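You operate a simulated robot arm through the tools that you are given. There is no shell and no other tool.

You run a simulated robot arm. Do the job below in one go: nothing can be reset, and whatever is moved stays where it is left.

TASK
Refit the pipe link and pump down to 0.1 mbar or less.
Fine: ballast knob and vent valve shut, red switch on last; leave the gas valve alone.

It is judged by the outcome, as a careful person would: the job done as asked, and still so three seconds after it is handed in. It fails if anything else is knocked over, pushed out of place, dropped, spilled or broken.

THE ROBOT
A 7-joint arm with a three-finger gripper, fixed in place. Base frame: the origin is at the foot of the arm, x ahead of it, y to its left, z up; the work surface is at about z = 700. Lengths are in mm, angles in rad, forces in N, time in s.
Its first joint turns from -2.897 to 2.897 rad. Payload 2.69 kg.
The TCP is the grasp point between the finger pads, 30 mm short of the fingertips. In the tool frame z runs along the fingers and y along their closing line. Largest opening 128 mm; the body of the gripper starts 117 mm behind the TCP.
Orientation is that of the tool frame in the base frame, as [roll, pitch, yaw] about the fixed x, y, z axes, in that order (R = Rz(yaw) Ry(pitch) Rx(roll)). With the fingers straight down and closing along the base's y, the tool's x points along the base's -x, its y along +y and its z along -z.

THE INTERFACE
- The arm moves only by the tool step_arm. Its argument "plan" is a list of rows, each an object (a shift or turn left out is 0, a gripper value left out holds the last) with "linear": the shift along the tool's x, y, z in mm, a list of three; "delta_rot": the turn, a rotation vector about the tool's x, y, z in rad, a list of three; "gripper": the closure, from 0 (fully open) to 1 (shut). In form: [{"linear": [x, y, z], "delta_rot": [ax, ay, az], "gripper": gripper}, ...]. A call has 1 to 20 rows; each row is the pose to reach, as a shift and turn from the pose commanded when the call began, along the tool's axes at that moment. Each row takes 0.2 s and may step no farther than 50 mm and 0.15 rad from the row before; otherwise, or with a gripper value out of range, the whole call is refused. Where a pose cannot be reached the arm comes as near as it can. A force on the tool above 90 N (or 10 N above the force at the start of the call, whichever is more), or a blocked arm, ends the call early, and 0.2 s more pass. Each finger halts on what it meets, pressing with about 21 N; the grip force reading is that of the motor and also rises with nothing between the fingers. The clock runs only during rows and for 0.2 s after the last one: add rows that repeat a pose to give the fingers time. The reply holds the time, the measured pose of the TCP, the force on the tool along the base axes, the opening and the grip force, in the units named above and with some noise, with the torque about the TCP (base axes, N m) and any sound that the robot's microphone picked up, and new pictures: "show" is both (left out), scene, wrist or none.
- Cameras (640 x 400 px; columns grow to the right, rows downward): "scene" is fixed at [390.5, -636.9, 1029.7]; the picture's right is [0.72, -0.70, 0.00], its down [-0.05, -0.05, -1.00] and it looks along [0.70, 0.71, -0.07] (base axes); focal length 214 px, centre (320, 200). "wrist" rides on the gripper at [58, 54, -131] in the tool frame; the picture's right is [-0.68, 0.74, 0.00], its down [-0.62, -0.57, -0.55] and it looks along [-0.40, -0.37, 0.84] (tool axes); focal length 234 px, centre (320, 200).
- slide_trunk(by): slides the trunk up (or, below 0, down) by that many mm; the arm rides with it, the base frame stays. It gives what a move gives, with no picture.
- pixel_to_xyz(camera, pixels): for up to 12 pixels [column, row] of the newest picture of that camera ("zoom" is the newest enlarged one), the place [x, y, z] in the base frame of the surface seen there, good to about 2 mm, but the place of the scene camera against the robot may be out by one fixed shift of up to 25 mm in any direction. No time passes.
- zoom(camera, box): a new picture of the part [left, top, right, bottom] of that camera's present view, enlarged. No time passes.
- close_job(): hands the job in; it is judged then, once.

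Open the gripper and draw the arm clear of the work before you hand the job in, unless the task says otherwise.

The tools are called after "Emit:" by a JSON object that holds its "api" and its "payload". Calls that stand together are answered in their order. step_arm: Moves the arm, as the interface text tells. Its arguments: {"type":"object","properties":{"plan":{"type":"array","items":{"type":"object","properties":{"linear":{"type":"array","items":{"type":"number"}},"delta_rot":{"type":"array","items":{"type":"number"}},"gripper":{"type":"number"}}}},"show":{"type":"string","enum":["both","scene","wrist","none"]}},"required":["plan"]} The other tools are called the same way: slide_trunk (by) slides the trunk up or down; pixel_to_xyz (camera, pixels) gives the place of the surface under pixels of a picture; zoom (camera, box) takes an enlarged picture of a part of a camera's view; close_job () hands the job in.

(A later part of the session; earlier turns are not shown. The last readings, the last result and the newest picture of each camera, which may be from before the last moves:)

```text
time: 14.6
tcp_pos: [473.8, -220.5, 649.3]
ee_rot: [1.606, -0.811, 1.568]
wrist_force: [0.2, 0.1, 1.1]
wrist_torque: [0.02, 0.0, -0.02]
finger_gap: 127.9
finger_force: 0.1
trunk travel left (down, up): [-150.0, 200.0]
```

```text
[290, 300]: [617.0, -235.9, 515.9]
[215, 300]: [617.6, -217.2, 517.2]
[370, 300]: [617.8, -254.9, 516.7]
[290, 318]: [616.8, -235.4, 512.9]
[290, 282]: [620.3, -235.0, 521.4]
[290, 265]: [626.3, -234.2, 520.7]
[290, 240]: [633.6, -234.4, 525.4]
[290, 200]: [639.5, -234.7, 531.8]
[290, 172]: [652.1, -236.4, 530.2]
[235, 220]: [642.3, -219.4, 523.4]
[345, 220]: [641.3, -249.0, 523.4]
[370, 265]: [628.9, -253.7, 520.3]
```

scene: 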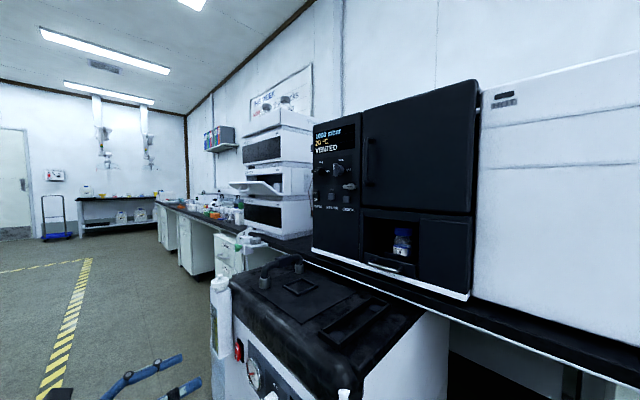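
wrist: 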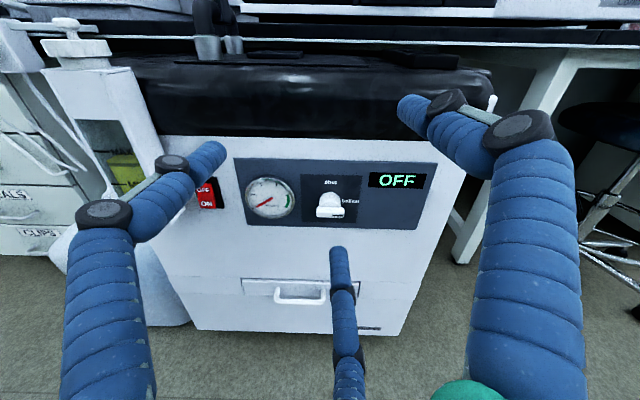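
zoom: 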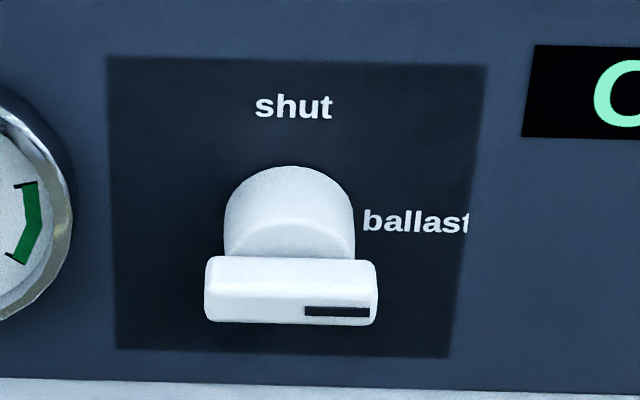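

The bar spans x 617–631, y −216…−257, z 511–521, centred on (−236, 516) with a 16 mm radius cylinder behind it. I'll line up in front of it, then roll so that the fingers close vertically.

Emit:
{"api": "step_arm", "payload": {"plan": [{"linear": [-21, -16, 10], "delta_rot": [-0.033, 0.002, 0]}, {"linear": [-43, -32, 20], "delta_rot": [-0.033, 0.002, 0]}, {"linear": [-64, -47, 29], "delta_rot": [-0.033, 0.002, 0]}, {"linear": [-86, -63, 39], "delta_rot": [-0.033, 0.002, 0]}, {"linear": [-107, -79, 49], "delta_rot": [-0.033, 0.002, 0]}], "show": "none"}}

Emit:
{"api": "step_arm", "payload": {"plan": [{"delta_rot": [0, 0, -0.14]}, {"delta_rot": [0, 0, -0.28]}, {"delta_rot": [0, 0, -0.42]}, {"delta_rot": [0, 0, -0.56]}, {"delta_rot": [0, 0, -0.69], "gripper": 0.65}, {"delta_rot": [0, 0, -0.811], "gripper": 0.65}, {"delta_rot": [0, 0, -0.811], "gripper": 0.65}, {"delta_rot": [0, 0, -0.811], "gripper": 0.65}]}}

```text
time: 15.8
tcp_pos: [519.6, -235.9, 518.0]
ee_rot: [1.568, -0.811, 1.57]
wrist_force: [1.0, 0.4, -0.3]
wrist_torque: [-0.01, 0.01, 0.01]
finger_gap: 127.9
finger_force: 0.1
trunk travel left (down, up): [-150.0, 200.0]
```

```text
time: 17.6
tcp_pos: [520.2, -237.2, 515.9]
ee_rot: [1.572, 0.0, 1.573]
wrist_force: [-0.2, 0.2, 0.7]
wrist_torque: [0.03, -0.02, 0.02]
finger_gap: 45.0
finger_force: 0.1
trunk travel left (down, up): [-150.0, 200.0]
```

scene: 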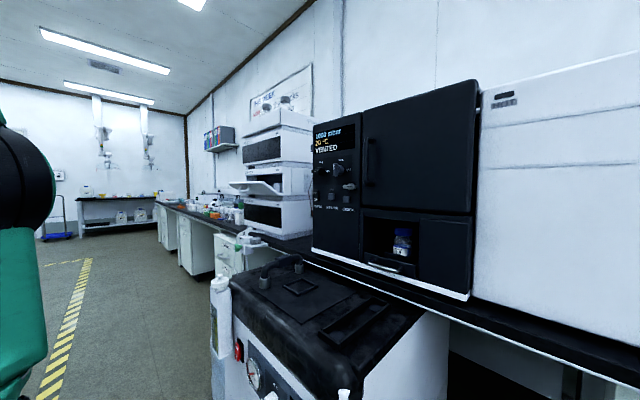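
wrist: 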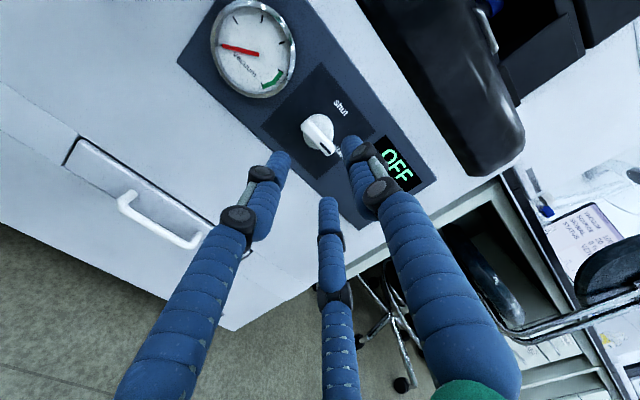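

Fingers are now vertical with a 45 mm gap and aligned at (520,-237,516). Before gripping, I'll check in free space that the −90° roll is reachable, then return.

Emit:
{"api": "step_arm", "payload": {"plan": [{"linear": [0, 0, 20], "delta_rot": [0, 0, -0.14]}, {"linear": [0, 0, 40], "delta_rot": [0, 0, -0.28]}, {"linear": [0, 0, 40], "delta_rot": [0, 0, -0.42]}, {"linear": [0, 0, 40], "delta_rot": [0, 0, -0.56]}, {"linear": [0, 0, 40], "delta_rot": [0, 0, -0.7]}, {"linear": [0, 0, 40], "delta_rot": [0, 0, -0.84]}, {"linear": [0, 0, 40], "delta_rot": [0, 0, -0.98]}, {"linear": [0, 0, 40], "delta_rot": [0, 0, -1.12]}, {"linear": [0, 0, 40], "delta_rot": [0, 0, -1.26]}, {"linear": [0, 0, 40], "delta_rot": [0, 0, -1.4]}, {"linear": [0, 0, 40], "delta_rot": [0, 0, -1.5]}, {"linear": [0, 0, 40], "delta_rot": [0, 0, -1.57]}]}}

```text
time: 20.2
tcp_pos: [578.2, -262.7, 493.8]
ee_rot: [1.609, 1.532, 1.622]
wrist_force: [-0.3, 0.9, 0.1]
wrist_torque: [0.01, 0.01, -0.03]
finger_gap: 44.8
finger_force: 0.0
out of reach, approached as far as the arm can: row 11, 12
trunk travel left (down, up): [-150.0, 200.0]
```

scene: 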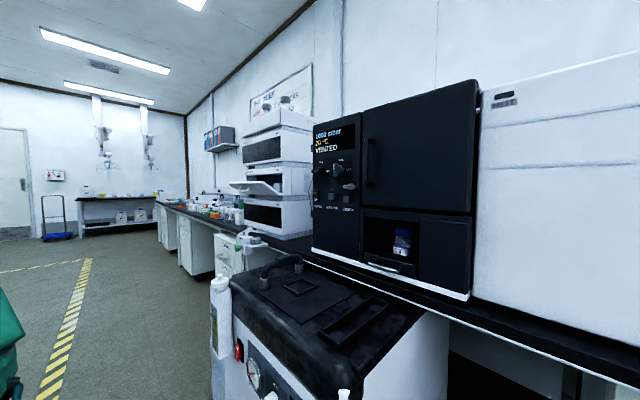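
wrist: 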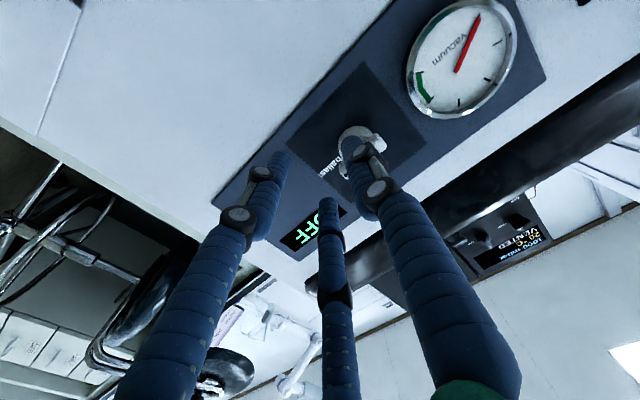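

The −90° roll hits a joint limit near 80°, so I'll use the opposite roll instead (start rolled half a turn further). I'll back off and roll the other way in free space.

Emit:
{"api": "step_arm", "payload": {"plan": [{"linear": [0, 0, -20], "delta_rot": [0, 0, 0.14]}, {"linear": [0, 0, -40], "delta_rot": [0, 0, 0.28]}, {"linear": [0, 0, -40], "delta_rot": [0, 0, 0.42]}, {"linear": [0, 0, -40], "delta_rot": [0, 0, 0.56]}, {"linear": [0, 0, -40], "delta_rot": [0, 0, 0.7]}, {"linear": [0, 0, -40], "delta_rot": [0, 0, 0.84]}, {"linear": [0, 0, -40], "delta_rot": [0, 0, 0.98]}, {"linear": [0, 0, -40], "delta_rot": [0, 0, 1.12]}, {"linear": [0, 0, -40], "delta_rot": [0, 0, 1.26]}, {"linear": [0, 0, -40], "delta_rot": [0, 0, 1.4]}, {"linear": [0, 0, -40], "delta_rot": [0, 0, 1.54]}, {"linear": [0, 0, -40], "delta_rot": [0, 0, 1.68]}, {"linear": [0, 0, -40], "delta_rot": [0, 0, 1.82]}, {"linear": [0, 0, -40], "delta_rot": [0, 0, 1.96]}, {"linear": [0, 0, -40], "delta_rot": [0, 0, 2.1]}, {"linear": [0, 0, -40], "delta_rot": [0, 0, 2.24]}, {"linear": [0, 0, -40], "delta_rot": [0, 0, 2.36]}], "show": "none"}}

Emit:
{"api": "step_arm", "payload": {"plan": [{"delta_rot": [0, 0, 0.14]}, {"delta_rot": [0, 0, 0.28]}, {"delta_rot": [0, 0, 0.42]}, {"delta_rot": [0, 0, 0.56]}, {"delta_rot": [0, 0, 0.7]}, {"delta_rot": [0, 0, 0.84]}, {"delta_rot": [0, 0, 0.98]}, {"delta_rot": [0, 0, 1.12]}, {"delta_rot": [0, 0, 1.26]}, {"delta_rot": [0, 0, 1.4]}, {"delta_rot": [0, 0, 1.54]}, {"delta_rot": [0, 0, 1.68]}, {"delta_rot": [0, 0, 1.82]}, {"delta_rot": [0, 0, 1.96]}, {"delta_rot": [0, 0, 2.1]}, {"delta_rot": [0, 0, 2.24]}, {"delta_rot": [0, 0, 2.35]}]}}

```text
time: 23.8
tcp_pos: [539.2, -262.1, 494.9]
ee_rot: [1.568, -0.792, 1.571]
wrist_force: [0.4, 0.4, 0.4]
wrist_torque: [0.03, 0.03, 0.01]
finger_gap: 44.9
finger_force: 0.1
trunk travel left (down, up): [-150.0, 200.0]
```

```text
time: 27.4
tcp_pos: [537.5, -261.8, 494.9]
ee_rot: [-1.572, 0.001, -1.571]
wrist_force: [-0.4, 0.3, 0.2]
wrist_torque: [0.01, -0.02, 0.02]
finger_gap: 44.6
finger_force: 0.2
trunk travel left (down, up): [-150.0, 200.0]
```

scene: 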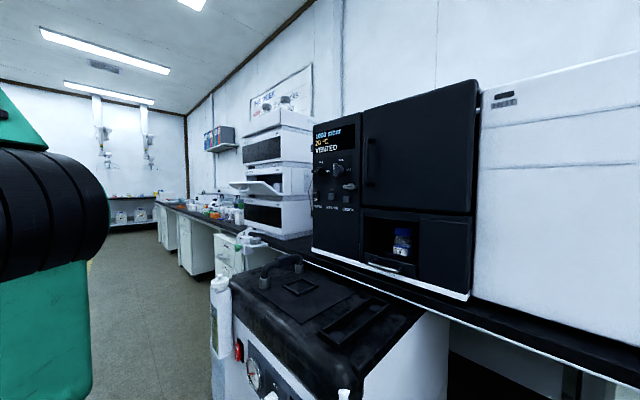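
wrist: 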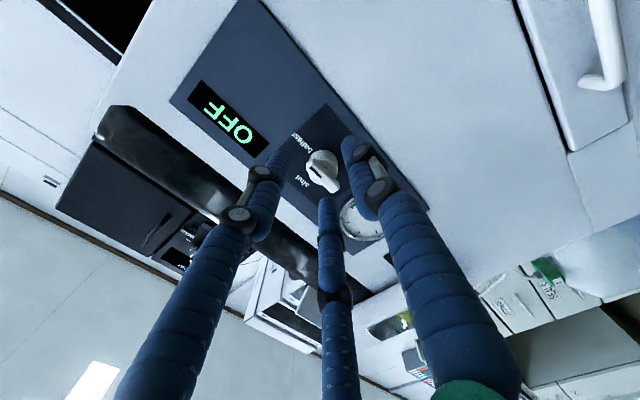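

Roll at the opposite side is reached exactly. Now I align at (−236, 516), advance to x≈599 with the fingers above and below the bar, and close.

Emit:
{"api": "step_arm", "payload": {"plan": [{"linear": [-13, -10, 10]}, {"linear": [-26, -21, 20]}, {"linear": [-26, -21, 40]}, {"linear": [-26, -21, 60]}]}}

```text
time: 28.4
tcp_pos: [600.6, -235.8, 517.7]
ee_rot: [-1.571, -0.001, -1.571]
wrist_force: [-0.5, -0.2, 0.0]
wrist_torque: [-0.01, -0.02, -0.01]
finger_gap: 44.8
finger_force: 0.0
trunk travel left (down, up): [-150.0, 200.0]
```

scene: 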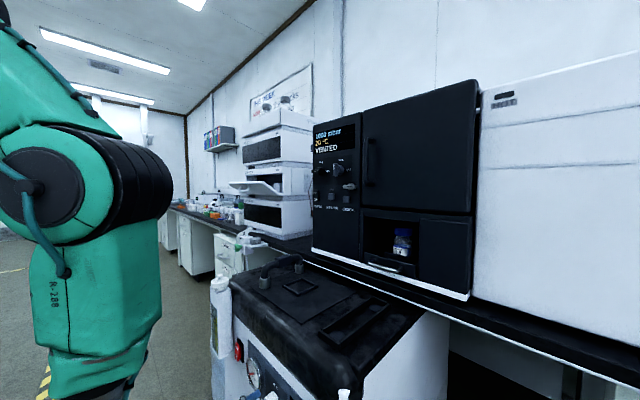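
wrist: 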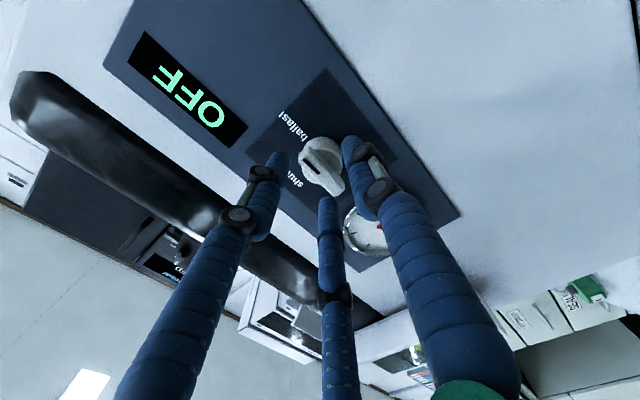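

TCP is at (600.6,-235.8,517.7). I'll nudge 1.5 mm down and close on the bar.

Emit:
{"api": "step_arm", "payload": {"plan": [{"linear": [0, 1.5, -1], "gripper": 0.75}, {"linear": [0, 1.5, -1], "gripper": 0.85}, {"linear": [0, 1.5, -1], "gripper": 1.0}, {"linear": [0, 1.5, -1], "gripper": 1.0}, {"linear": [0, 1.5, -1], "gripper": 1.0}], "show": "wrist"}}

```text
time: 29.6
tcp_pos: [600.1, -237.7, 518.9]
ee_rot: [-1.56, -0.007, -1.572]
wrist_force: [12.6, 3.6, 63.4]
wrist_torque: [0.14, -1.39, 0.51]
finger_gap: 20.5
finger_force: 45.2
trunk travel left (down, up): [-150.0, 200.0]
```

wrist: 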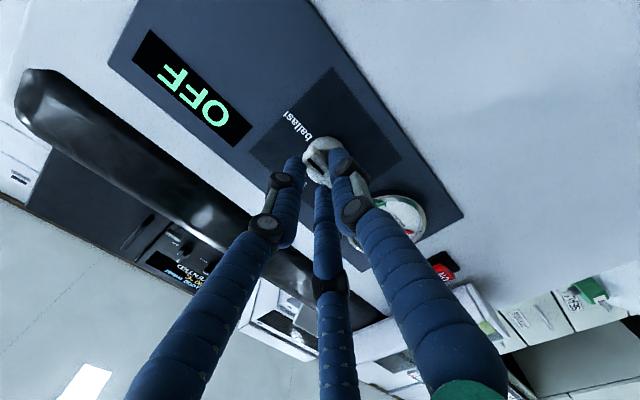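

The reading shows a 20.5 mm gap with a 63 N upward force, which doesn't match a clean grip on a 10 mm bar. I'll zoom in before doing anything else.

Emit:
{"api": "zoom", "payload": {"camera": "wrist", "box": [270, 110, 390, 230]}}

Emit:
{"api": "zoom", "payload": {"camera": "scene", "box": [200, 330, 360, 400]}}

```text
3.33 times, centred on (330, 170) of wrist
```

zoom: 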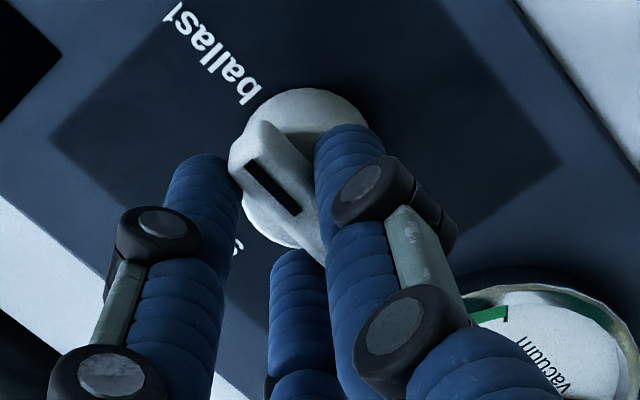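

```text
4.00 times, centred on (280, 365) of scene
```

zoom: 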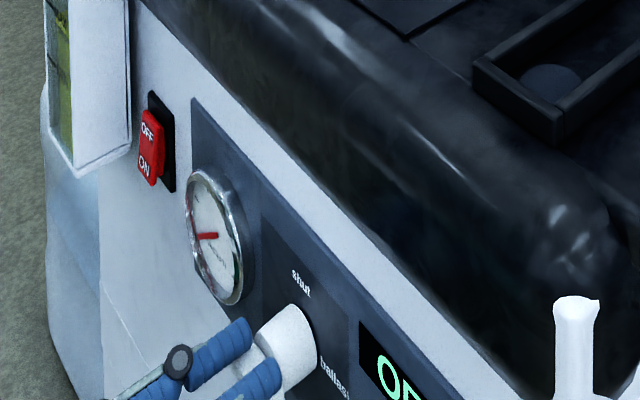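

The upward push suggests my grip centre is slightly low. I'll raise the tool by a few mm while still gripped and watch the force.

Emit:
{"api": "step_arm", "payload": {"plan": [{"linear": [0, -1.5, 0]}, {"linear": [0, -3, 0]}, {"linear": [0, -3, 0]}], "show": "none"}}

```text
time: 30.4
tcp_pos: [600.1, -237.5, 519.3]
ee_rot: [-1.565, -0.006, -1.57]
wrist_force: [47.9, 2.7, 42.4]
wrist_torque: [0.12, -1.05, 0.02]
finger_gap: 20.3
finger_force: 45.0
trunk travel left (down, up): [-150.0, 200.0]
```

The clamp is rigid and I don't want to strain the knob. I'll release and look at the knob again.

Emit:
{"api": "step_arm", "payload": {"plan": [{"linear": [0, -2, 0], "gripper": 0.75}, {"linear": [0, -2, 0], "gripper": 0.65}, {"linear": [0, -2, 0], "gripper": 0.65}], "show": "wrist"}}

Emit:
{"api": "zoom", "payload": {"camera": "wrist", "box": [260, 100, 400, 230]}}

```text
time: 31.2
tcp_pos: [596.8, -235.9, 518.3]
ee_rot: [-1.574, 0.0, -1.572]
wrist_force: [0.4, -0.3, 0.5]
wrist_torque: [-0.01, 0.01, 0.0]
finger_gap: 44.9
finger_force: 0.1
trunk travel left (down, up): [-150.0, 200.0]
```

wrist: 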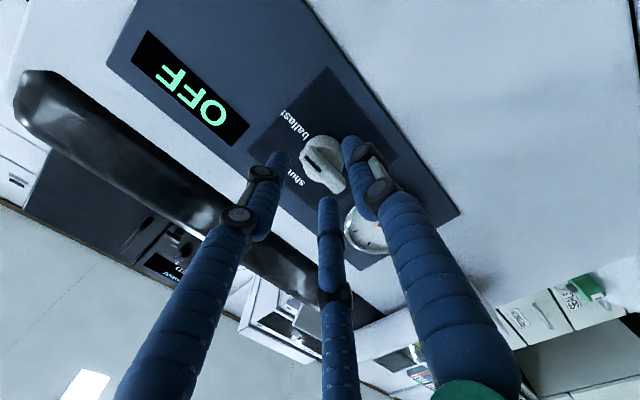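

```text
3.08 times, centred on (330, 165) of wrist
```

zoom: 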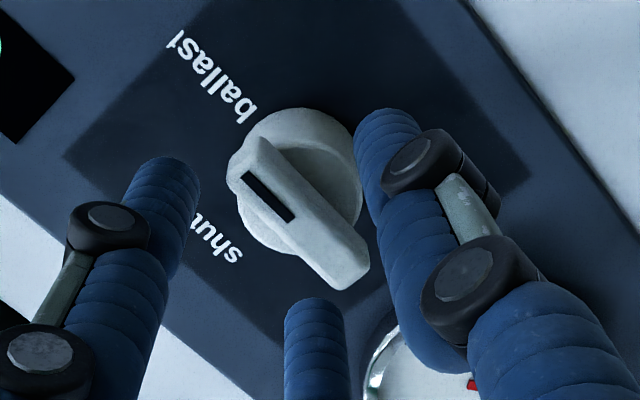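

Free again with near zero force; the earlier force came from clamping before the arm had settled. I'll measure the bar's edges from this close view.

Emit:
{"api": "pixel_to_xyz", "payload": {"camera": "zoom", "pixels": [[265, 190], [255, 150], [240, 170], [340, 275], [365, 265], [300, 230], [320, 205], [285, 245], [280, 175], [310, 180], [300, 120], [350, 180]]}}

Emit:
{"api": "zoom", "payload": {"camera": "wrist", "box": [320, 125, 400, 205]}}

Emit:
{"api": "zoom", "payload": {"camera": "wrist", "box": [325, 130, 385, 190]}}

```text
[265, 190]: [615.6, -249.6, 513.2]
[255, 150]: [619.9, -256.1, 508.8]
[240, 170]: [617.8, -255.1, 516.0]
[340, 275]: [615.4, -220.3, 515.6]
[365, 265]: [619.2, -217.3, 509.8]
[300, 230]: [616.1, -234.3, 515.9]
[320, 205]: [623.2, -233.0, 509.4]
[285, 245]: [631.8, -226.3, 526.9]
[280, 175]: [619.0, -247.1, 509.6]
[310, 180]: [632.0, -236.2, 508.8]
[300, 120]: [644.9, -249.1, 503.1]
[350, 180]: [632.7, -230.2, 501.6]
```

```text
5.00 times, centred on (360, 165) of wrist
```

zoom: 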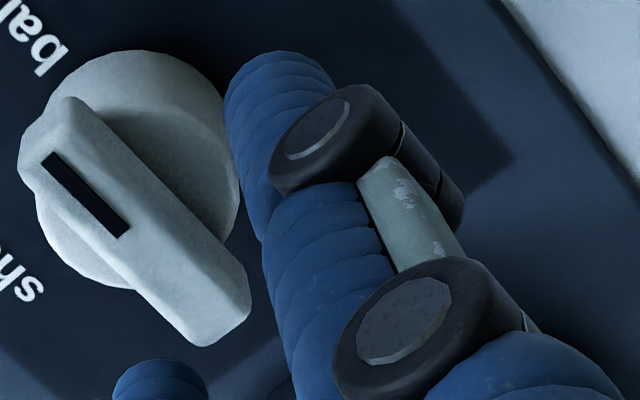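

```text
6.67 times, centred on (355, 160) of wrist
```

zoom: 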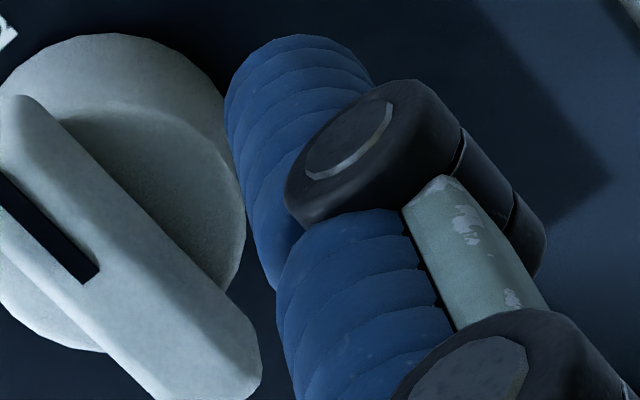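

The bar spans z≈509–522 (centre 515.5), cylinder face at x=632. I'll back off and close the fingers in free air to learn the gap reading's zero.

Emit:
{"api": "step_arm", "payload": {"plan": [{"linear": [0, 1, -25]}, {"linear": [0, 2, -50], "gripper": 1.0}, {"linear": [0, 2.5, -50], "gripper": 1.0}, {"linear": [0, 2.5, -50], "gripper": 1.0}, {"linear": [0, 2.5, -50], "gripper": 1.0}], "show": "wrist"}}

```text
time: 32.4
tcp_pos: [547.3, -237.0, 516.5]
ee_rot: [-1.57, -0.001, -1.571]
wrist_force: [-0.2, 0.4, -0.1]
wrist_torque: [0.01, -0.03, 0.01]
finger_gap: 2.4
finger_force: 21.0
trunk travel left (down, up): [-150.0, 200.0]
```

wrist: 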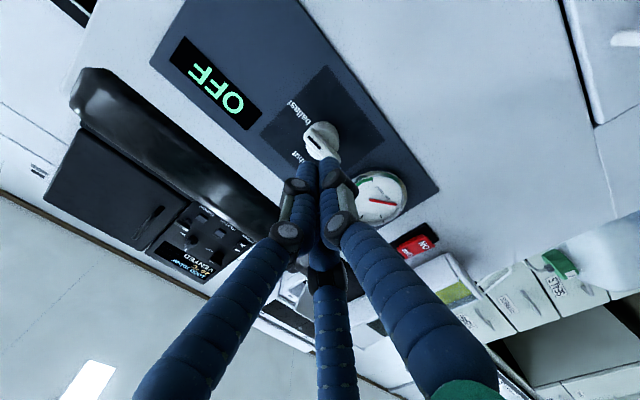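

Free-air closed reads 2.4 mm, so the earlier clamp did hold the bar. I'll reopen, advance to x≈598 centred at z 515.5, and let the arm settle before closing.

Emit:
{"api": "step_arm", "payload": {"plan": [{"linear": [-1, 1, 0], "gripper": 0.68}, {"linear": [-1, 1, 0], "gripper": 0.68}, {"linear": [-1, 1, 17], "gripper": 0.68}, {"linear": [-1, 1, 34]}, {"linear": [-1, 1, 51]}, {"linear": [-1, 1, 51]}, {"linear": [-1, 1, 51]}, {"linear": [-1, 1, 51]}, {"linear": [-1, 1, 51]}], "show": "none"}}

```text
time: 34.4
tcp_pos: [598.9, -234.3, 515.5]
ee_rot: [-1.572, -0.002, -1.57]
wrist_force: [0.1, -0.6, 0.2]
wrist_torque: [0.0, 0.02, 0.0]
finger_gap: 41.1
finger_force: 0.0
trunk travel left (down, up): [-150.0, 200.0]
```

Settled at (598.9,-234.3,515.5) with no contact force. Closing on the bar now.

Emit:
{"api": "step_arm", "payload": {"plan": [{"linear": [1, 0, 0], "gripper": 0.8}, {"linear": [1, 0, 0], "gripper": 0.9}, {"linear": [1, 0, 0], "gripper": 1.0}, {"linear": [1, 0, 0], "gripper": 1.0}], "show": "wrist"}}

Emit:
{"api": "zoom", "payload": {"camera": "wrist", "box": [270, 100, 390, 220]}}

```text
time: 35.4
tcp_pos: [600.0, -237.8, 519.5]
ee_rot: [-1.563, -0.004, -1.57]
wrist_force: [5.4, 3.8, 47.9]
wrist_torque: [0.17, -1.08, 0.18]
finger_gap: 20.6
finger_force: 45.1
trunk travel left (down, up): [-150.0, 200.0]
```

wrist: 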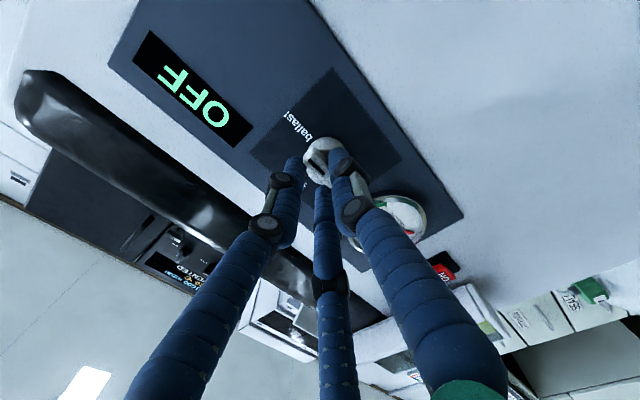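

```text
3.33 times, centred on (330, 160) of wrist
```

zoom: 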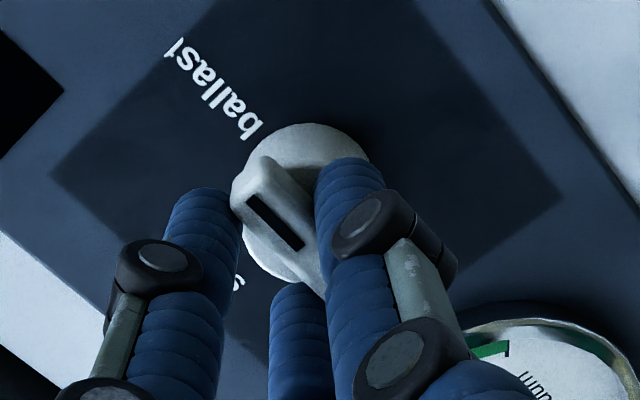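

The grip holds the bar firmly, with the TCP about 4 mm above the bar's axis. I'll shift the command to the clamped pose to unload the force, then check.

Emit:
{"api": "step_arm", "payload": {"plan": [{"linear": [1.2, -2, 0]}, {"linear": [2.4, -4, 0]}, {"linear": [2.4, -4, 0]}], "show": "none"}}

```text
time: 36.2
tcp_pos: [599.6, -238.4, 519.9]
ee_rot: [-1.57, -0.001, -1.568]
wrist_force: [42.0, 27.1, 22.3]
wrist_torque: [0.21, -0.65, 0.96]
finger_gap: 20.5
finger_force: 44.8
trunk travel left (down, up): [-150.0, 200.0]
```

Residual forces remain from small offsets. I'll correct them and rotate the knob 90° counter-clockwise about its own axis.

Emit:
{"api": "step_arm", "payload": {"plan": [{"linear": [-1.5, -1.2, 2]}, {"linear": [-2.1, -1.4, 2], "delta_rot": [0, 0, -0.14]}, {"linear": [-2.8, -1.5, 2], "delta_rot": [0, 0, -0.29]}, {"linear": [-3.4, -1.5, 2], "delta_rot": [0, 0, -0.43]}, {"linear": [-4.0, -1.5, 2], "delta_rot": [0, 0, -0.58]}, {"linear": [-4.6, -1.3, 2], "delta_rot": [0, 0, -0.72]}]}}

Emit:
{"api": "zoom", "payload": {"camera": "wrist", "box": [260, 90, 400, 220]}}

```text
time: 37.6
tcp_pos: [599.0, -235.0, 520.0]
ee_rot: [-1.57, -0.721, -1.571]
wrist_force: [-9.9, -16.7, 2.4]
wrist_torque: [-0.09, -0.32, -0.86]
finger_gap: 20.5
finger_force: 44.8
trunk travel left (down, up): [-150.0, 200.0]
```

scene: 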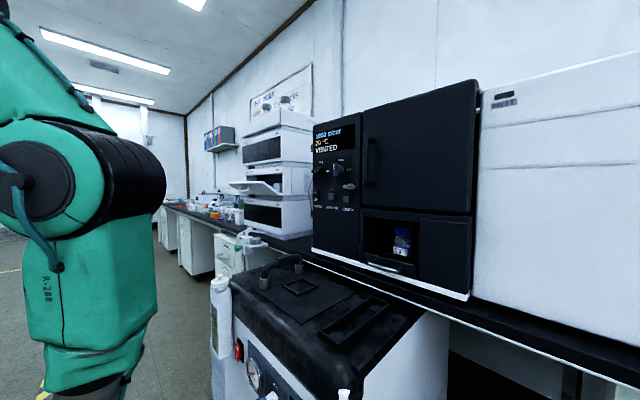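
wrist: 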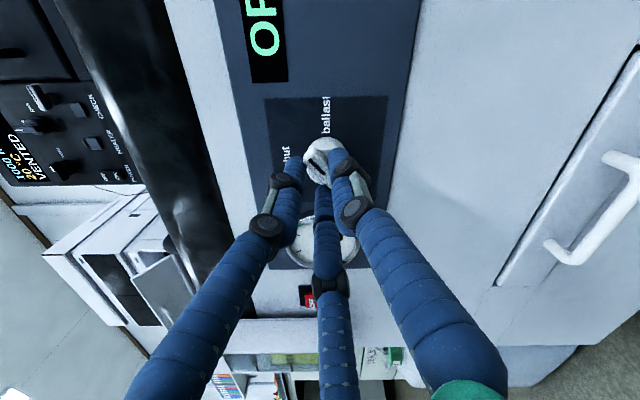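

```text
3.08 times, centred on (330, 155) of wrist
```

zoom: 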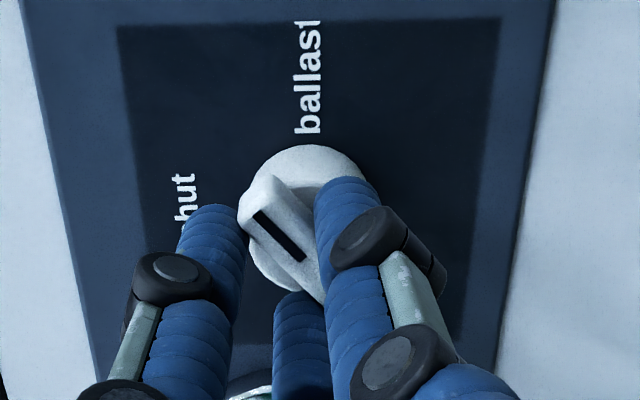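

The knob follows: its mark is now midway between "ballast" and "shut", and forces are low. I'll complete the remaining 0.85 rad.

Emit:
{"api": "step_arm", "payload": {"plan": [{"linear": [-0.63, -0.28, 0], "delta_rot": [0, 0, -0.15]}, {"linear": [-1.3, -0.47, 0], "delta_rot": [0, 0, -0.3]}, {"linear": [-1.98, -0.55, 0], "delta_rot": [0, 0, -0.45]}, {"linear": [-2.67, -0.53, 0], "delta_rot": [0, 0, -0.6]}, {"linear": [-3.35, -0.41, 0], "delta_rot": [0, 0, -0.75]}, {"linear": [-3.79, -0.27, 0], "delta_rot": [0, 0, -0.855]}, {"linear": [-3.79, -0.27, 0], "delta_rot": [0, 0, -0.855]}]}}

Emit:
{"api": "zoom", "payload": {"camera": "wrist", "box": [260, 90, 400, 220]}}

```text
time: 39.2
tcp_pos: [599.3, -229.6, 519.2]
ee_rot: [1.752, -1.564, 1.39]
wrist_force: [-19.6, -5.5, -3.4]
wrist_torque: [0.3, -0.02, -0.24]
finger_gap: 20.5
finger_force: 45.2
trunk travel left (down, up): [-150.0, 200.0]
```

scene: 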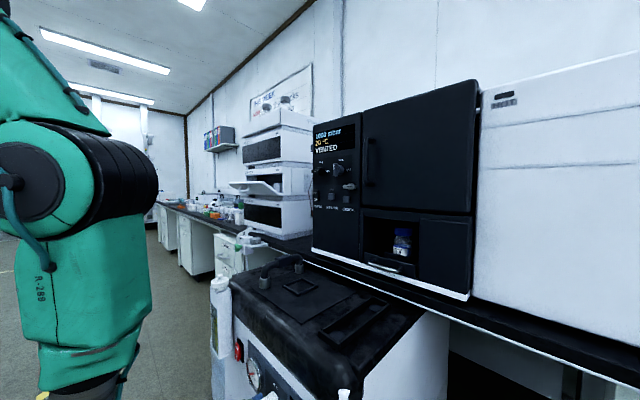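
wrist: 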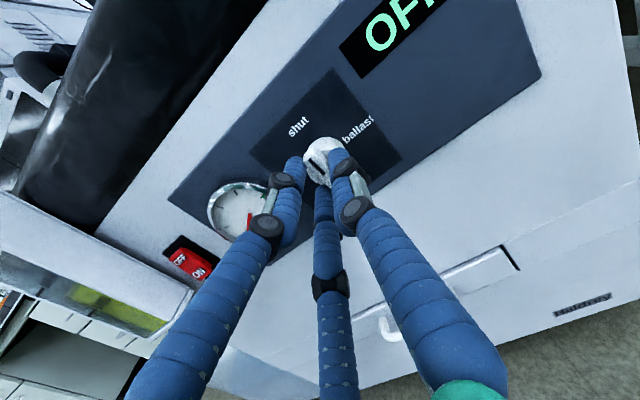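

```text
3.08 times, centred on (330, 155) of wrist
```

zoom: 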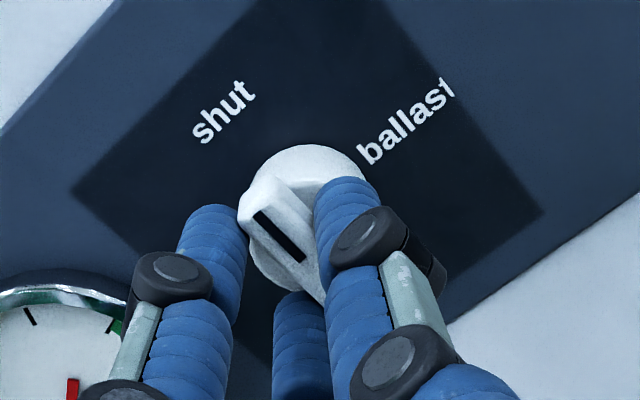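

The mark now points at "shut". I'll release, back straight off, and verify.

Emit:
{"api": "step_arm", "payload": {"plan": [{"gripper": 0.75}, {"gripper": 0.6}, {"gripper": 0.6}, {"linear": [0, 0, -30]}, {"linear": [0, 0, -60]}, {"linear": [0, 0, -80]}, {"linear": [0, 0, -80]}]}}

Emit:
{"api": "zoom", "payload": {"camera": "wrist", "box": [240, 70, 420, 220]}}

```text
time: 40.8
tcp_pos: [519.3, -232.4, 518.7]
ee_rot: [1.549, -1.564, 1.593]
wrist_force: [0.8, 0.0, 0.3]
wrist_torque: [0.02, -0.02, 0.04]
finger_gap: 51.3
finger_force: 0.1
trunk travel left (down, up): [-150.0, 200.0]
```

scene: 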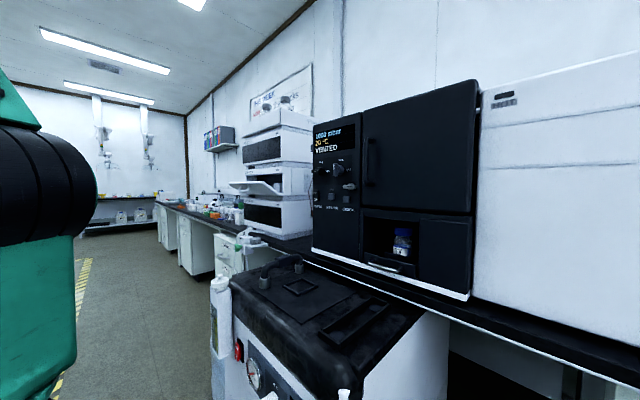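
wrist: 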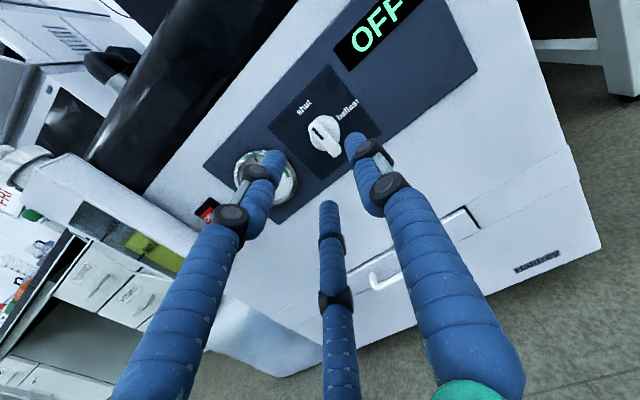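

```text
2.67 times, centred on (330, 145) of wrist
```

zoom: 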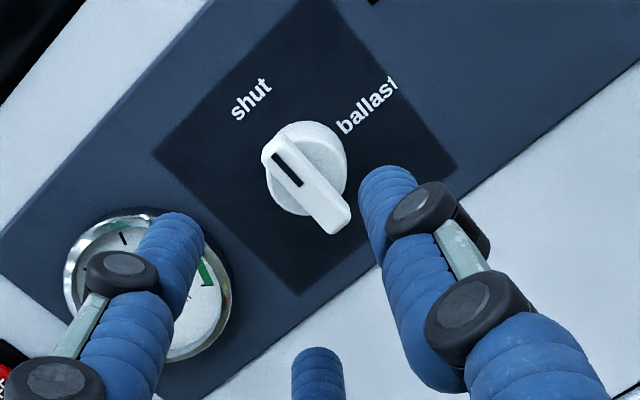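

Ballast shows shut. I'll check its angle numerically via the bar's end points.

Emit:
{"api": "pixel_to_xyz", "payload": {"camera": "zoom", "pixels": [[272, 147], [335, 222], [305, 186], [281, 156], [298, 182], [268, 155], [282, 142], [326, 228], [343, 214]]}}

```text
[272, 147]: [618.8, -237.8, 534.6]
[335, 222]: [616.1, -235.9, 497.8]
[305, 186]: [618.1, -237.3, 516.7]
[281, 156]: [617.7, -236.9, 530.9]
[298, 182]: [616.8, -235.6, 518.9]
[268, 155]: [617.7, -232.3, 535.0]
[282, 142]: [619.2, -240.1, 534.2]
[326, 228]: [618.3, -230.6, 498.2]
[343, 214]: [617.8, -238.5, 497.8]
```

The bar is vertical within ~2° (y −237 top, −235 bottom), so ballast is shut. Next I raise the arm clear of the pump to look at the vent knob on the oven.

Emit:
{"api": "step_arm", "payload": {"plan": [{"linear": [46, -12, 0]}, {"linear": [92, -24, 0]}, {"linear": [138, -36, 0]}, {"linear": [184, -48, 0]}, {"linear": [230, -60, 0]}, {"linear": [276, -72, 0]}, {"linear": [322, -84, 10]}, {"linear": [368, -96, 25]}, {"linear": [412, -108, 40]}, {"linear": [452, -120, 60]}, {"linear": [482, -132, 80]}, {"linear": [482, -132, 100]}]}}

Emit:
{"api": "zoom", "payload": {"camera": "wrist", "box": [220, 10, 380, 120]}}

```text
time: 43.4
tcp_pos: [619.0, -97.6, 1000.4]
ee_rot: [1.486, -1.565, 1.659]
wrist_force: [-0.5, 0.8, 0.4]
wrist_torque: [0.01, 0.01, -0.02]
finger_gap: 51.2
finger_force: 0.1
trunk travel left (down, up): [-150.0, 200.0]
```

scene: 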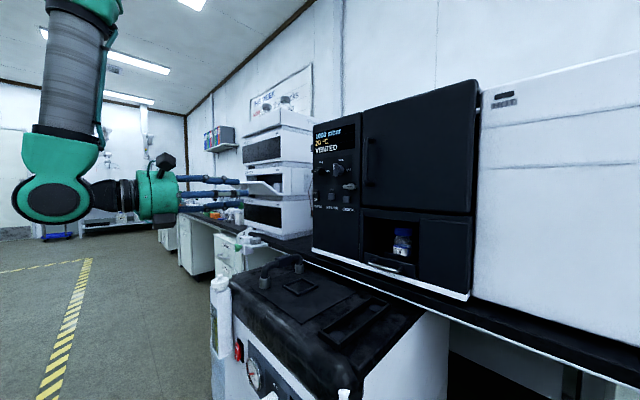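
wrist: 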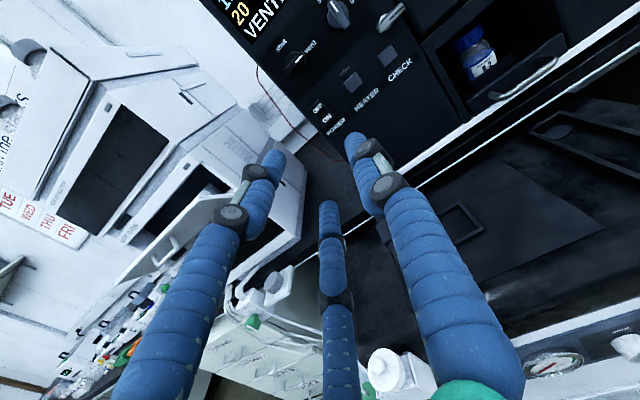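

```text
3.64 times, centred on (300, 65) of wrist
```

zoom: 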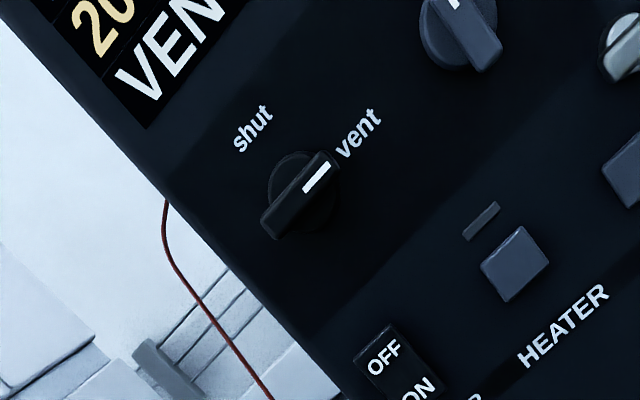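

Now I measure the vent knob's bar, stem and neighbours from this zoom.

Emit:
{"api": "pixel_to_xyz", "payload": {"camera": "zoom", "pixels": [[275, 225], [328, 165], [300, 196], [285, 208], [310, 188], [295, 165], [312, 212], [285, 180], [250, 180], [455, 25], [495, 60], [340, 180]]}}

Emit:
{"api": "zoom", "payload": {"camera": "wrist", "box": [270, 30, 330, 80]}}

Emit:
{"api": "pixel_to_xyz", "payload": {"camera": "zoom", "pixels": [[330, 240], [290, 285], [350, 210], [300, 250], [300, 230], [330, 260], [270, 300], [280, 300], [400, 190], [370, 180], [310, 290], [290, 200]]}}

```text
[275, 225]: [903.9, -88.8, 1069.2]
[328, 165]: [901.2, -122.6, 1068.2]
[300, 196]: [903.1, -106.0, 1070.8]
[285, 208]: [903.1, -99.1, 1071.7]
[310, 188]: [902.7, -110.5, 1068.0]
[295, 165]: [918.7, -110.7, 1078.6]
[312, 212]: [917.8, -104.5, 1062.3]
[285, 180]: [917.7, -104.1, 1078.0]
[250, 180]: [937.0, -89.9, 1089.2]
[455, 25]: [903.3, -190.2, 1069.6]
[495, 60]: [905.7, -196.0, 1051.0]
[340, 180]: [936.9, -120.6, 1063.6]
```

```text
8.00 times, centred on (300, 55) of wrist
```

zoom: 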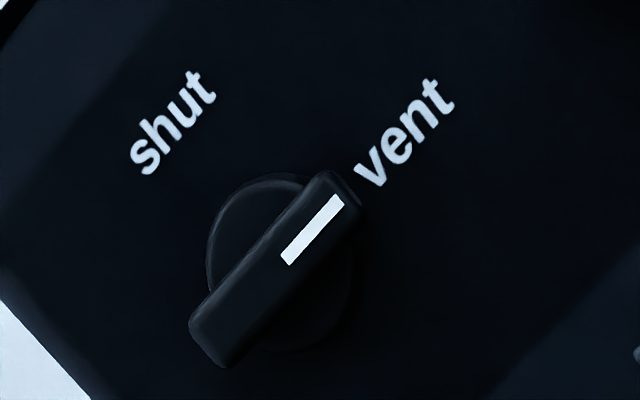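

```text
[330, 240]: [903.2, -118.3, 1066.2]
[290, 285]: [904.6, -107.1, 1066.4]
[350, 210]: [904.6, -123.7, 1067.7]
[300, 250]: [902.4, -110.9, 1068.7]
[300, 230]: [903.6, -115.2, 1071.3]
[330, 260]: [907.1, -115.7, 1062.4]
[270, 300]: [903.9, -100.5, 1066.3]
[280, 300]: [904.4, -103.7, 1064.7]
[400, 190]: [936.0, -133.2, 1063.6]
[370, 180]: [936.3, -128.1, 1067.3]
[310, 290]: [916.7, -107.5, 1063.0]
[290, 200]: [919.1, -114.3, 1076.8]
```

A few more edge points on the vent bar will fix its centre.

Emit:
{"api": "pixel_to_xyz", "payload": {"camera": "zoom", "pixels": [[262, 250], [257, 246], [268, 256], [275, 265], [285, 275], [292, 290], [297, 296], [198, 322], [225, 358], [330, 178], [355, 205], [278, 268]]}}

```text
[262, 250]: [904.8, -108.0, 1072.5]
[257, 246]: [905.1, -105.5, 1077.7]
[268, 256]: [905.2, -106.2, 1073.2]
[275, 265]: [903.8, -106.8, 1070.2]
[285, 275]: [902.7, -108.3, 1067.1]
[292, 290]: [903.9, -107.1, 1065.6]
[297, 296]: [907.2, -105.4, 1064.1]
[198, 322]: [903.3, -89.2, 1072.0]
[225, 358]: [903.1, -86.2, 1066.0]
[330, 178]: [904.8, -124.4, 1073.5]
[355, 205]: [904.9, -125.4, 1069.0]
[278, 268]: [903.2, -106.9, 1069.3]
```

The vent bar is centred at (y −106.5, z 1069.5), front x=903, disc face x=918. I'll approach to x=760 while rolling back to the gripping angle.

Emit:
{"api": "step_arm", "payload": {"plan": [{"linear": [7, 1, 13], "delta_rot": [0, 0, 0.143]}, {"linear": [14, 2, 26], "delta_rot": [0, 0, 0.286]}, {"linear": [21, 3, 39], "delta_rot": [0, 0, 0.43]}, {"linear": [28, 4, 52], "delta_rot": [0, 0, 0.573]}, {"linear": [35, 5, 65], "delta_rot": [0, 0, 0.716]}, {"linear": [42, 6, 78], "delta_rot": [0, 0, 0.86]}, {"linear": [49, 7, 91], "delta_rot": [0, 0, 1.0]}, {"linear": [56, 8, 104], "delta_rot": [0, 0, 1.145]}, {"linear": [63, 9, 117], "delta_rot": [0, 0, 1.29]}, {"linear": [70, 9, 130], "delta_rot": [0, 0, 1.43]}, {"linear": [73, 9, 141], "delta_rot": [0, 0, 1.575]}, {"linear": [73, 9, 141], "delta_rot": [0, 0, 1.575]}]}}

```text
time: 46.0
tcp_pos: [789.7, -122.6, 1105.9]
ee_rot: [-1.575, -0.001, -1.551]
wrist_force: [4.4, -1.3, 10.7]
wrist_torque: [-0.01, 1.21, 0.15]
finger_gap: 51.4
finger_force: 0.0
out of reach, approached as far as the arm can: row 8, 9, 10, 11, 12
trunk travel left (down, up): [-150.0, 200.0]
```

scene: 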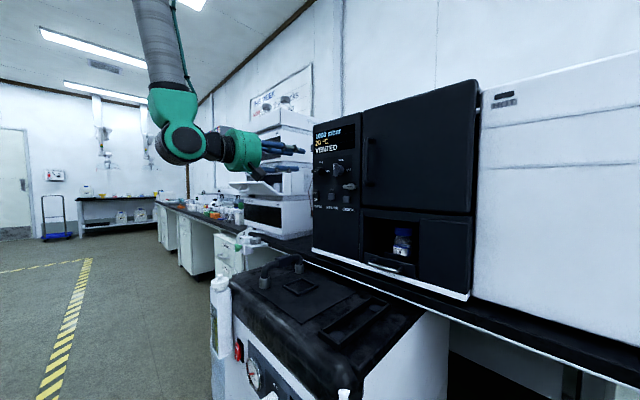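
wrist: 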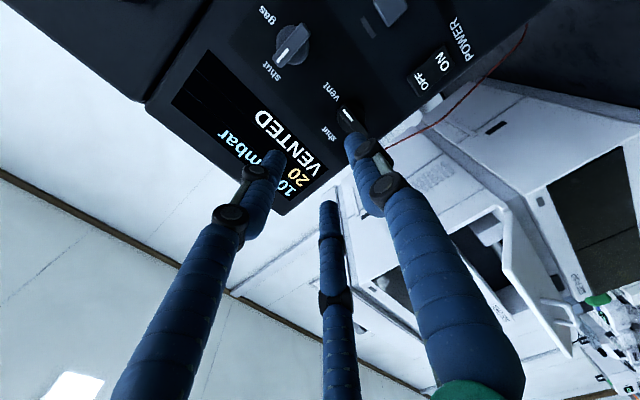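

The full roll isn't reachable at this height, so the arm drifted. I'll first check that the arm is free of contact by backing off and unrolling a little.

Emit:
{"api": "step_arm", "payload": {"plan": [{"linear": [0, 0, -20], "delta_rot": [0, 0, -0.1]}, {"linear": [0, 0, -50], "delta_rot": [0, 0, -0.2]}, {"linear": [0, 0, -80], "delta_rot": [0, 0, -0.3]}, {"linear": [0, 0, -80], "delta_rot": [0, 0, -0.3]}], "show": "none"}}

```text
time: 47.2
tcp_pos: [679.0, -104.1, 923.8]
ee_rot: [-1.811, -0.23, -1.508]
wrist_force: [1.2, -1.0, -2.0]
wrist_torque: [0.0, -0.18, 0.06]
finger_gap: 51.1
finger_force: 0.0
out of reach, approached as far as the arm can: row 1
trunk travel left (down, up): [-150.0, 200.0]
stopped in row 4: the arm was blocked; the commanded pose is now the measured one
```

The arm jumped to another configuration (z≈924, tilted). I'll take pictures before moving further.

Emit:
{"api": "step_arm", "payload": {"plan": [{"linear": [0, 0, 0]}]}}

```text
time: 47.6
tcp_pos: [675.3, -103.2, 924.0]
ee_rot: [-1.81, -0.229, -1.508]
wrist_force: [-0.6, 0.5, 0.6]
wrist_torque: [0.02, -0.01, -0.06]
finger_gap: 51.0
finger_force: 0.1
trunk travel left (down, up): [-150.0, 200.0]
```

scene: 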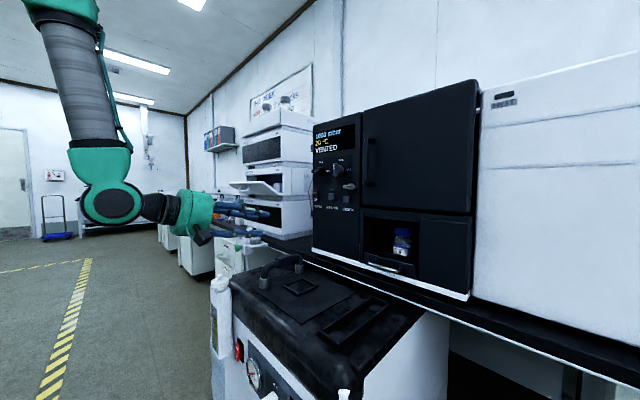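
wrist: 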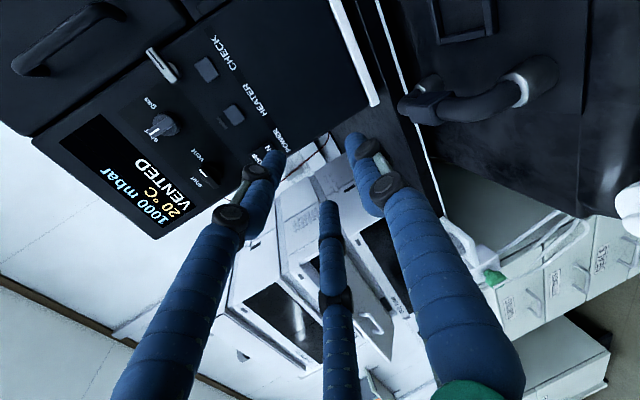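

No contact; the wrist is just near a joint limit. I'll raise the trunk by 190 mm so that the vent knob lies lower in the arm's workspace; nothing is above the gripper here.

Emit:
{"api": "slide_trunk", "payload": {"by": 190}}

```text
time: 49.7
tcp_pos: [675.3, -103.2, 1113.0]
ee_rot: [-1.812, -0.23, -1.508]
wrist_force: [0.1, 0.7, 0.4]
wrist_torque: [0.01, -0.02, 0.0]
finger_gap: 51.1
finger_force: 0.1
trunk travel left (down, up): [-340.0, 10.0]
```

Now I level the tool to point straight along +x, keeping the roll as it is.

Emit:
{"api": "step_arm", "payload": {"plan": [{"delta_rot": [0.075, 0.02, 0]}, {"delta_rot": [0.15, 0.041, 0]}, {"delta_rot": [0.2256, 0.0617, 0]}, {"delta_rot": [0.2256, 0.0617, 0]}], "show": "none"}}

```text
time: 50.7
tcp_pos: [674.3, -102.7, 1114.3]
ee_rot: [-1.569, -0.235, -1.569]
wrist_force: [0.0, 0.1, 0.5]
wrist_torque: [0.0, 0.01, -0.03]
finger_gap: 51.2
finger_force: 0.1
trunk travel left (down, up): [-340.0, 10.0]
```

Level now. I'll complete the roll and descend to the knob's height, still 110 mm away from it.

Emit:
{"api": "step_arm", "payload": {"plan": [{"linear": [-1, 8, 13], "delta_rot": [0, 0, 0.06]}, {"linear": [-2, 16, 26], "delta_rot": [0, 0, 0.12]}, {"linear": [-3.5, 24, 39], "delta_rot": [0, 0, 0.18]}, {"linear": [-5, 32, 52], "delta_rot": [0, 0, 0.235]}, {"linear": [-5.7, 40.8, 66], "delta_rot": [0, 0, 0.235]}, {"linear": [-5.7, 40.8, 66], "delta_rot": [0, 0, 0.235]}], "show": "none"}}

```text
time: 52.1
tcp_pos: [714.4, -108.9, 1087.2]
ee_rot: [-1.571, 0.002, -1.566]
wrist_force: [-0.2, -0.7, 0.8]
wrist_torque: [-0.01, 0.0, -0.01]
finger_gap: 51.1
finger_force: 0.1
out of reach, approached as far as the arm can: row 3, 4, 5, 6
trunk travel left (down, up): [-340.0, 10.0]
```

Position can't be held at this roll, so I'll use a two-stage turn: grip at the opposite roll (90°), turn ~70°, then regrip near 200° and finish. First I roll back by half a turn in free space.

Emit:
{"api": "step_arm", "payload": {"plan": [{"delta_rot": [0, 0, -0.14]}, {"delta_rot": [0, 0, -0.28]}, {"delta_rot": [0, 0, -0.42]}, {"delta_rot": [0, 0, -0.56]}, {"delta_rot": [0, 0, -0.7]}, {"delta_rot": [0, 0, -0.84]}, {"delta_rot": [0, 0, -0.98]}, {"delta_rot": [0, 0, -1.12]}, {"delta_rot": [0, 0, -1.26]}, {"delta_rot": [0, 0, -1.4]}, {"delta_rot": [0, 0, -1.571]}], "show": "none"}}

```text
refused: row 11 steps farther than a row can; nothing moved
```

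The last row exceeded the 0.15 rad limit; I'll re-send with even steps.

Emit:
{"api": "step_arm", "payload": {"plan": [{"delta_rot": [0, 0, -0.143]}, {"delta_rot": [0, 0, -0.286]}, {"delta_rot": [0, 0, -0.429]}, {"delta_rot": [0, 0, -0.572]}, {"delta_rot": [0, 0, -0.715]}, {"delta_rot": [0, 0, -0.858]}, {"delta_rot": [0, 0, -1.0]}, {"delta_rot": [0, 0, -1.143]}, {"delta_rot": [0, 0, -1.286]}, {"delta_rot": [0, 0, -1.429]}, {"delta_rot": [0, 0, -1.571]}], "show": "none"}}

Emit:
{"api": "step_arm", "payload": {"plan": [{"delta_rot": [0, 0, -0.143]}, {"delta_rot": [0, 0, -0.286]}, {"delta_rot": [0, 0, -0.429]}, {"delta_rot": [0, 0, -0.572]}, {"delta_rot": [0, 0, -0.715]}, {"delta_rot": [0, 0, -0.858]}, {"delta_rot": [0, 0, -1.0]}, {"delta_rot": [0, 0, -1.143]}, {"delta_rot": [0, 0, -1.286]}, {"delta_rot": [0, 0, -1.429]}, {"delta_rot": [0, 0, -1.571]}, {"delta_rot": [0, 0, -1.571]}]}}

```text
time: 54.5
tcp_pos: [715.4, -112.1, 1087.0]
ee_rot: [1.852, -1.567, 1.294]
wrist_force: [-0.2, 0.9, 0.0]
wrist_torque: [0.01, 0.02, -0.02]
finger_gap: 51.5
finger_force: 0.0
trunk travel left (down, up): [-340.0, 10.0]
```

```text
time: 57.1
tcp_pos: [716.3, -112.8, 1085.4]
ee_rot: [1.572, 0.002, 1.576]
wrist_force: [-0.4, 0.0, 0.2]
wrist_torque: [-0.01, 0.03, -0.02]
finger_gap: 51.3
finger_force: 0.0
trunk travel left (down, up): [-340.0, 10.0]
```

scene: 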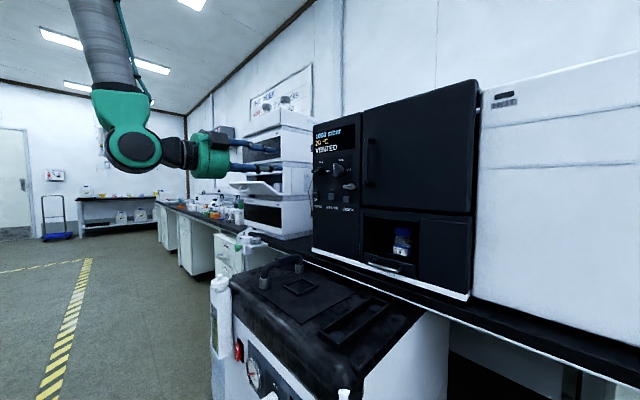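
wrist: 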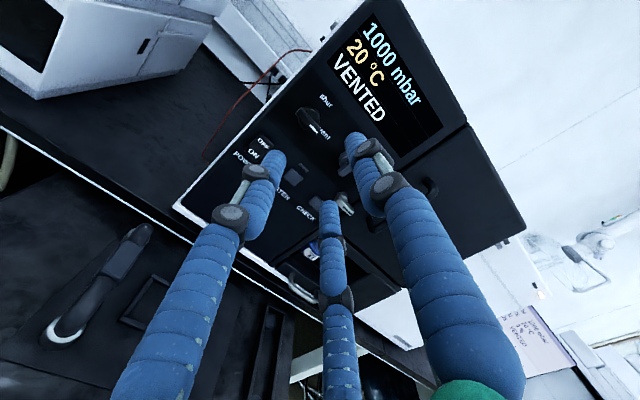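

Now rolled to 90° (fingers vertical, camera upper side). I'll advance to x≈835 at knob height and test the −75° roll there, still 38 mm short of the bar.

Emit:
{"api": "step_arm", "payload": {"plan": [{"linear": [3, -10, 40]}, {"linear": [6.5, -20, 80]}, {"linear": [6.5, -20, 119]}, {"linear": [6.5, -20, 119]}, {"linear": [6.5, -20, 119]}], "show": "wrist"}}

Emit:
{"api": "step_arm", "payload": {"plan": [{"delta_rot": [0, 0, -0.14]}, {"delta_rot": [0, 0, -0.28]}, {"delta_rot": [0, 0, -0.42]}, {"delta_rot": [0, 0, -0.56]}, {"delta_rot": [0, 0, -0.7]}, {"delta_rot": [0, 0, -0.84]}, {"delta_rot": [0, 0, -0.98]}, {"delta_rot": [0, 0, -1.12]}, {"delta_rot": [0, 0, -1.22]}, {"delta_rot": [0, 0, -1.22]}], "show": "none"}}

```text
time: 58.3
tcp_pos: [818.1, -120.5, 1067.8]
ee_rot: [1.571, 0.001, 1.592]
wrist_force: [-1.4, -0.3, 1.2]
wrist_torque: [0.02, 0.14, 0.0]
finger_gap: 51.1
finger_force: 0.0
out of reach, approached as far as the arm can: row 1, 2, 3, 4, 5
trunk travel left (down, up): [-340.0, 10.0]
```

wrist: 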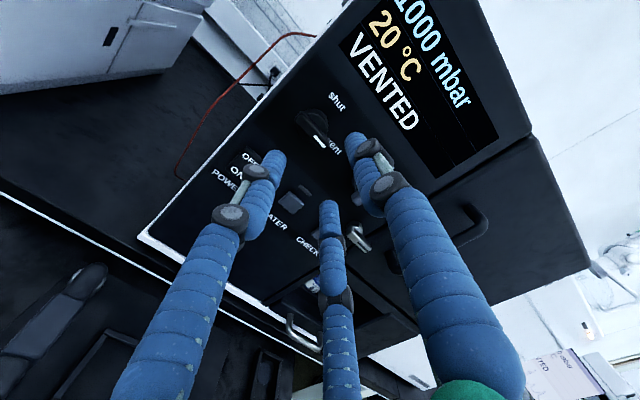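

```text
time: 60.5
tcp_pos: [818.1, -129.2, 1068.3]
ee_rot: [1.575, 1.222, 1.585]
wrist_force: [0.8, 0.1, 0.5]
wrist_torque: [-0.04, 0.02, 0.0]
finger_gap: 51.5
finger_force: 0.1
out of reach, approached as far as the arm can: row 1, 2, 3, 4, 5, 6, 7, 8, 9, 10
trunk travel left (down, up): [-340.0, 10.0]
```

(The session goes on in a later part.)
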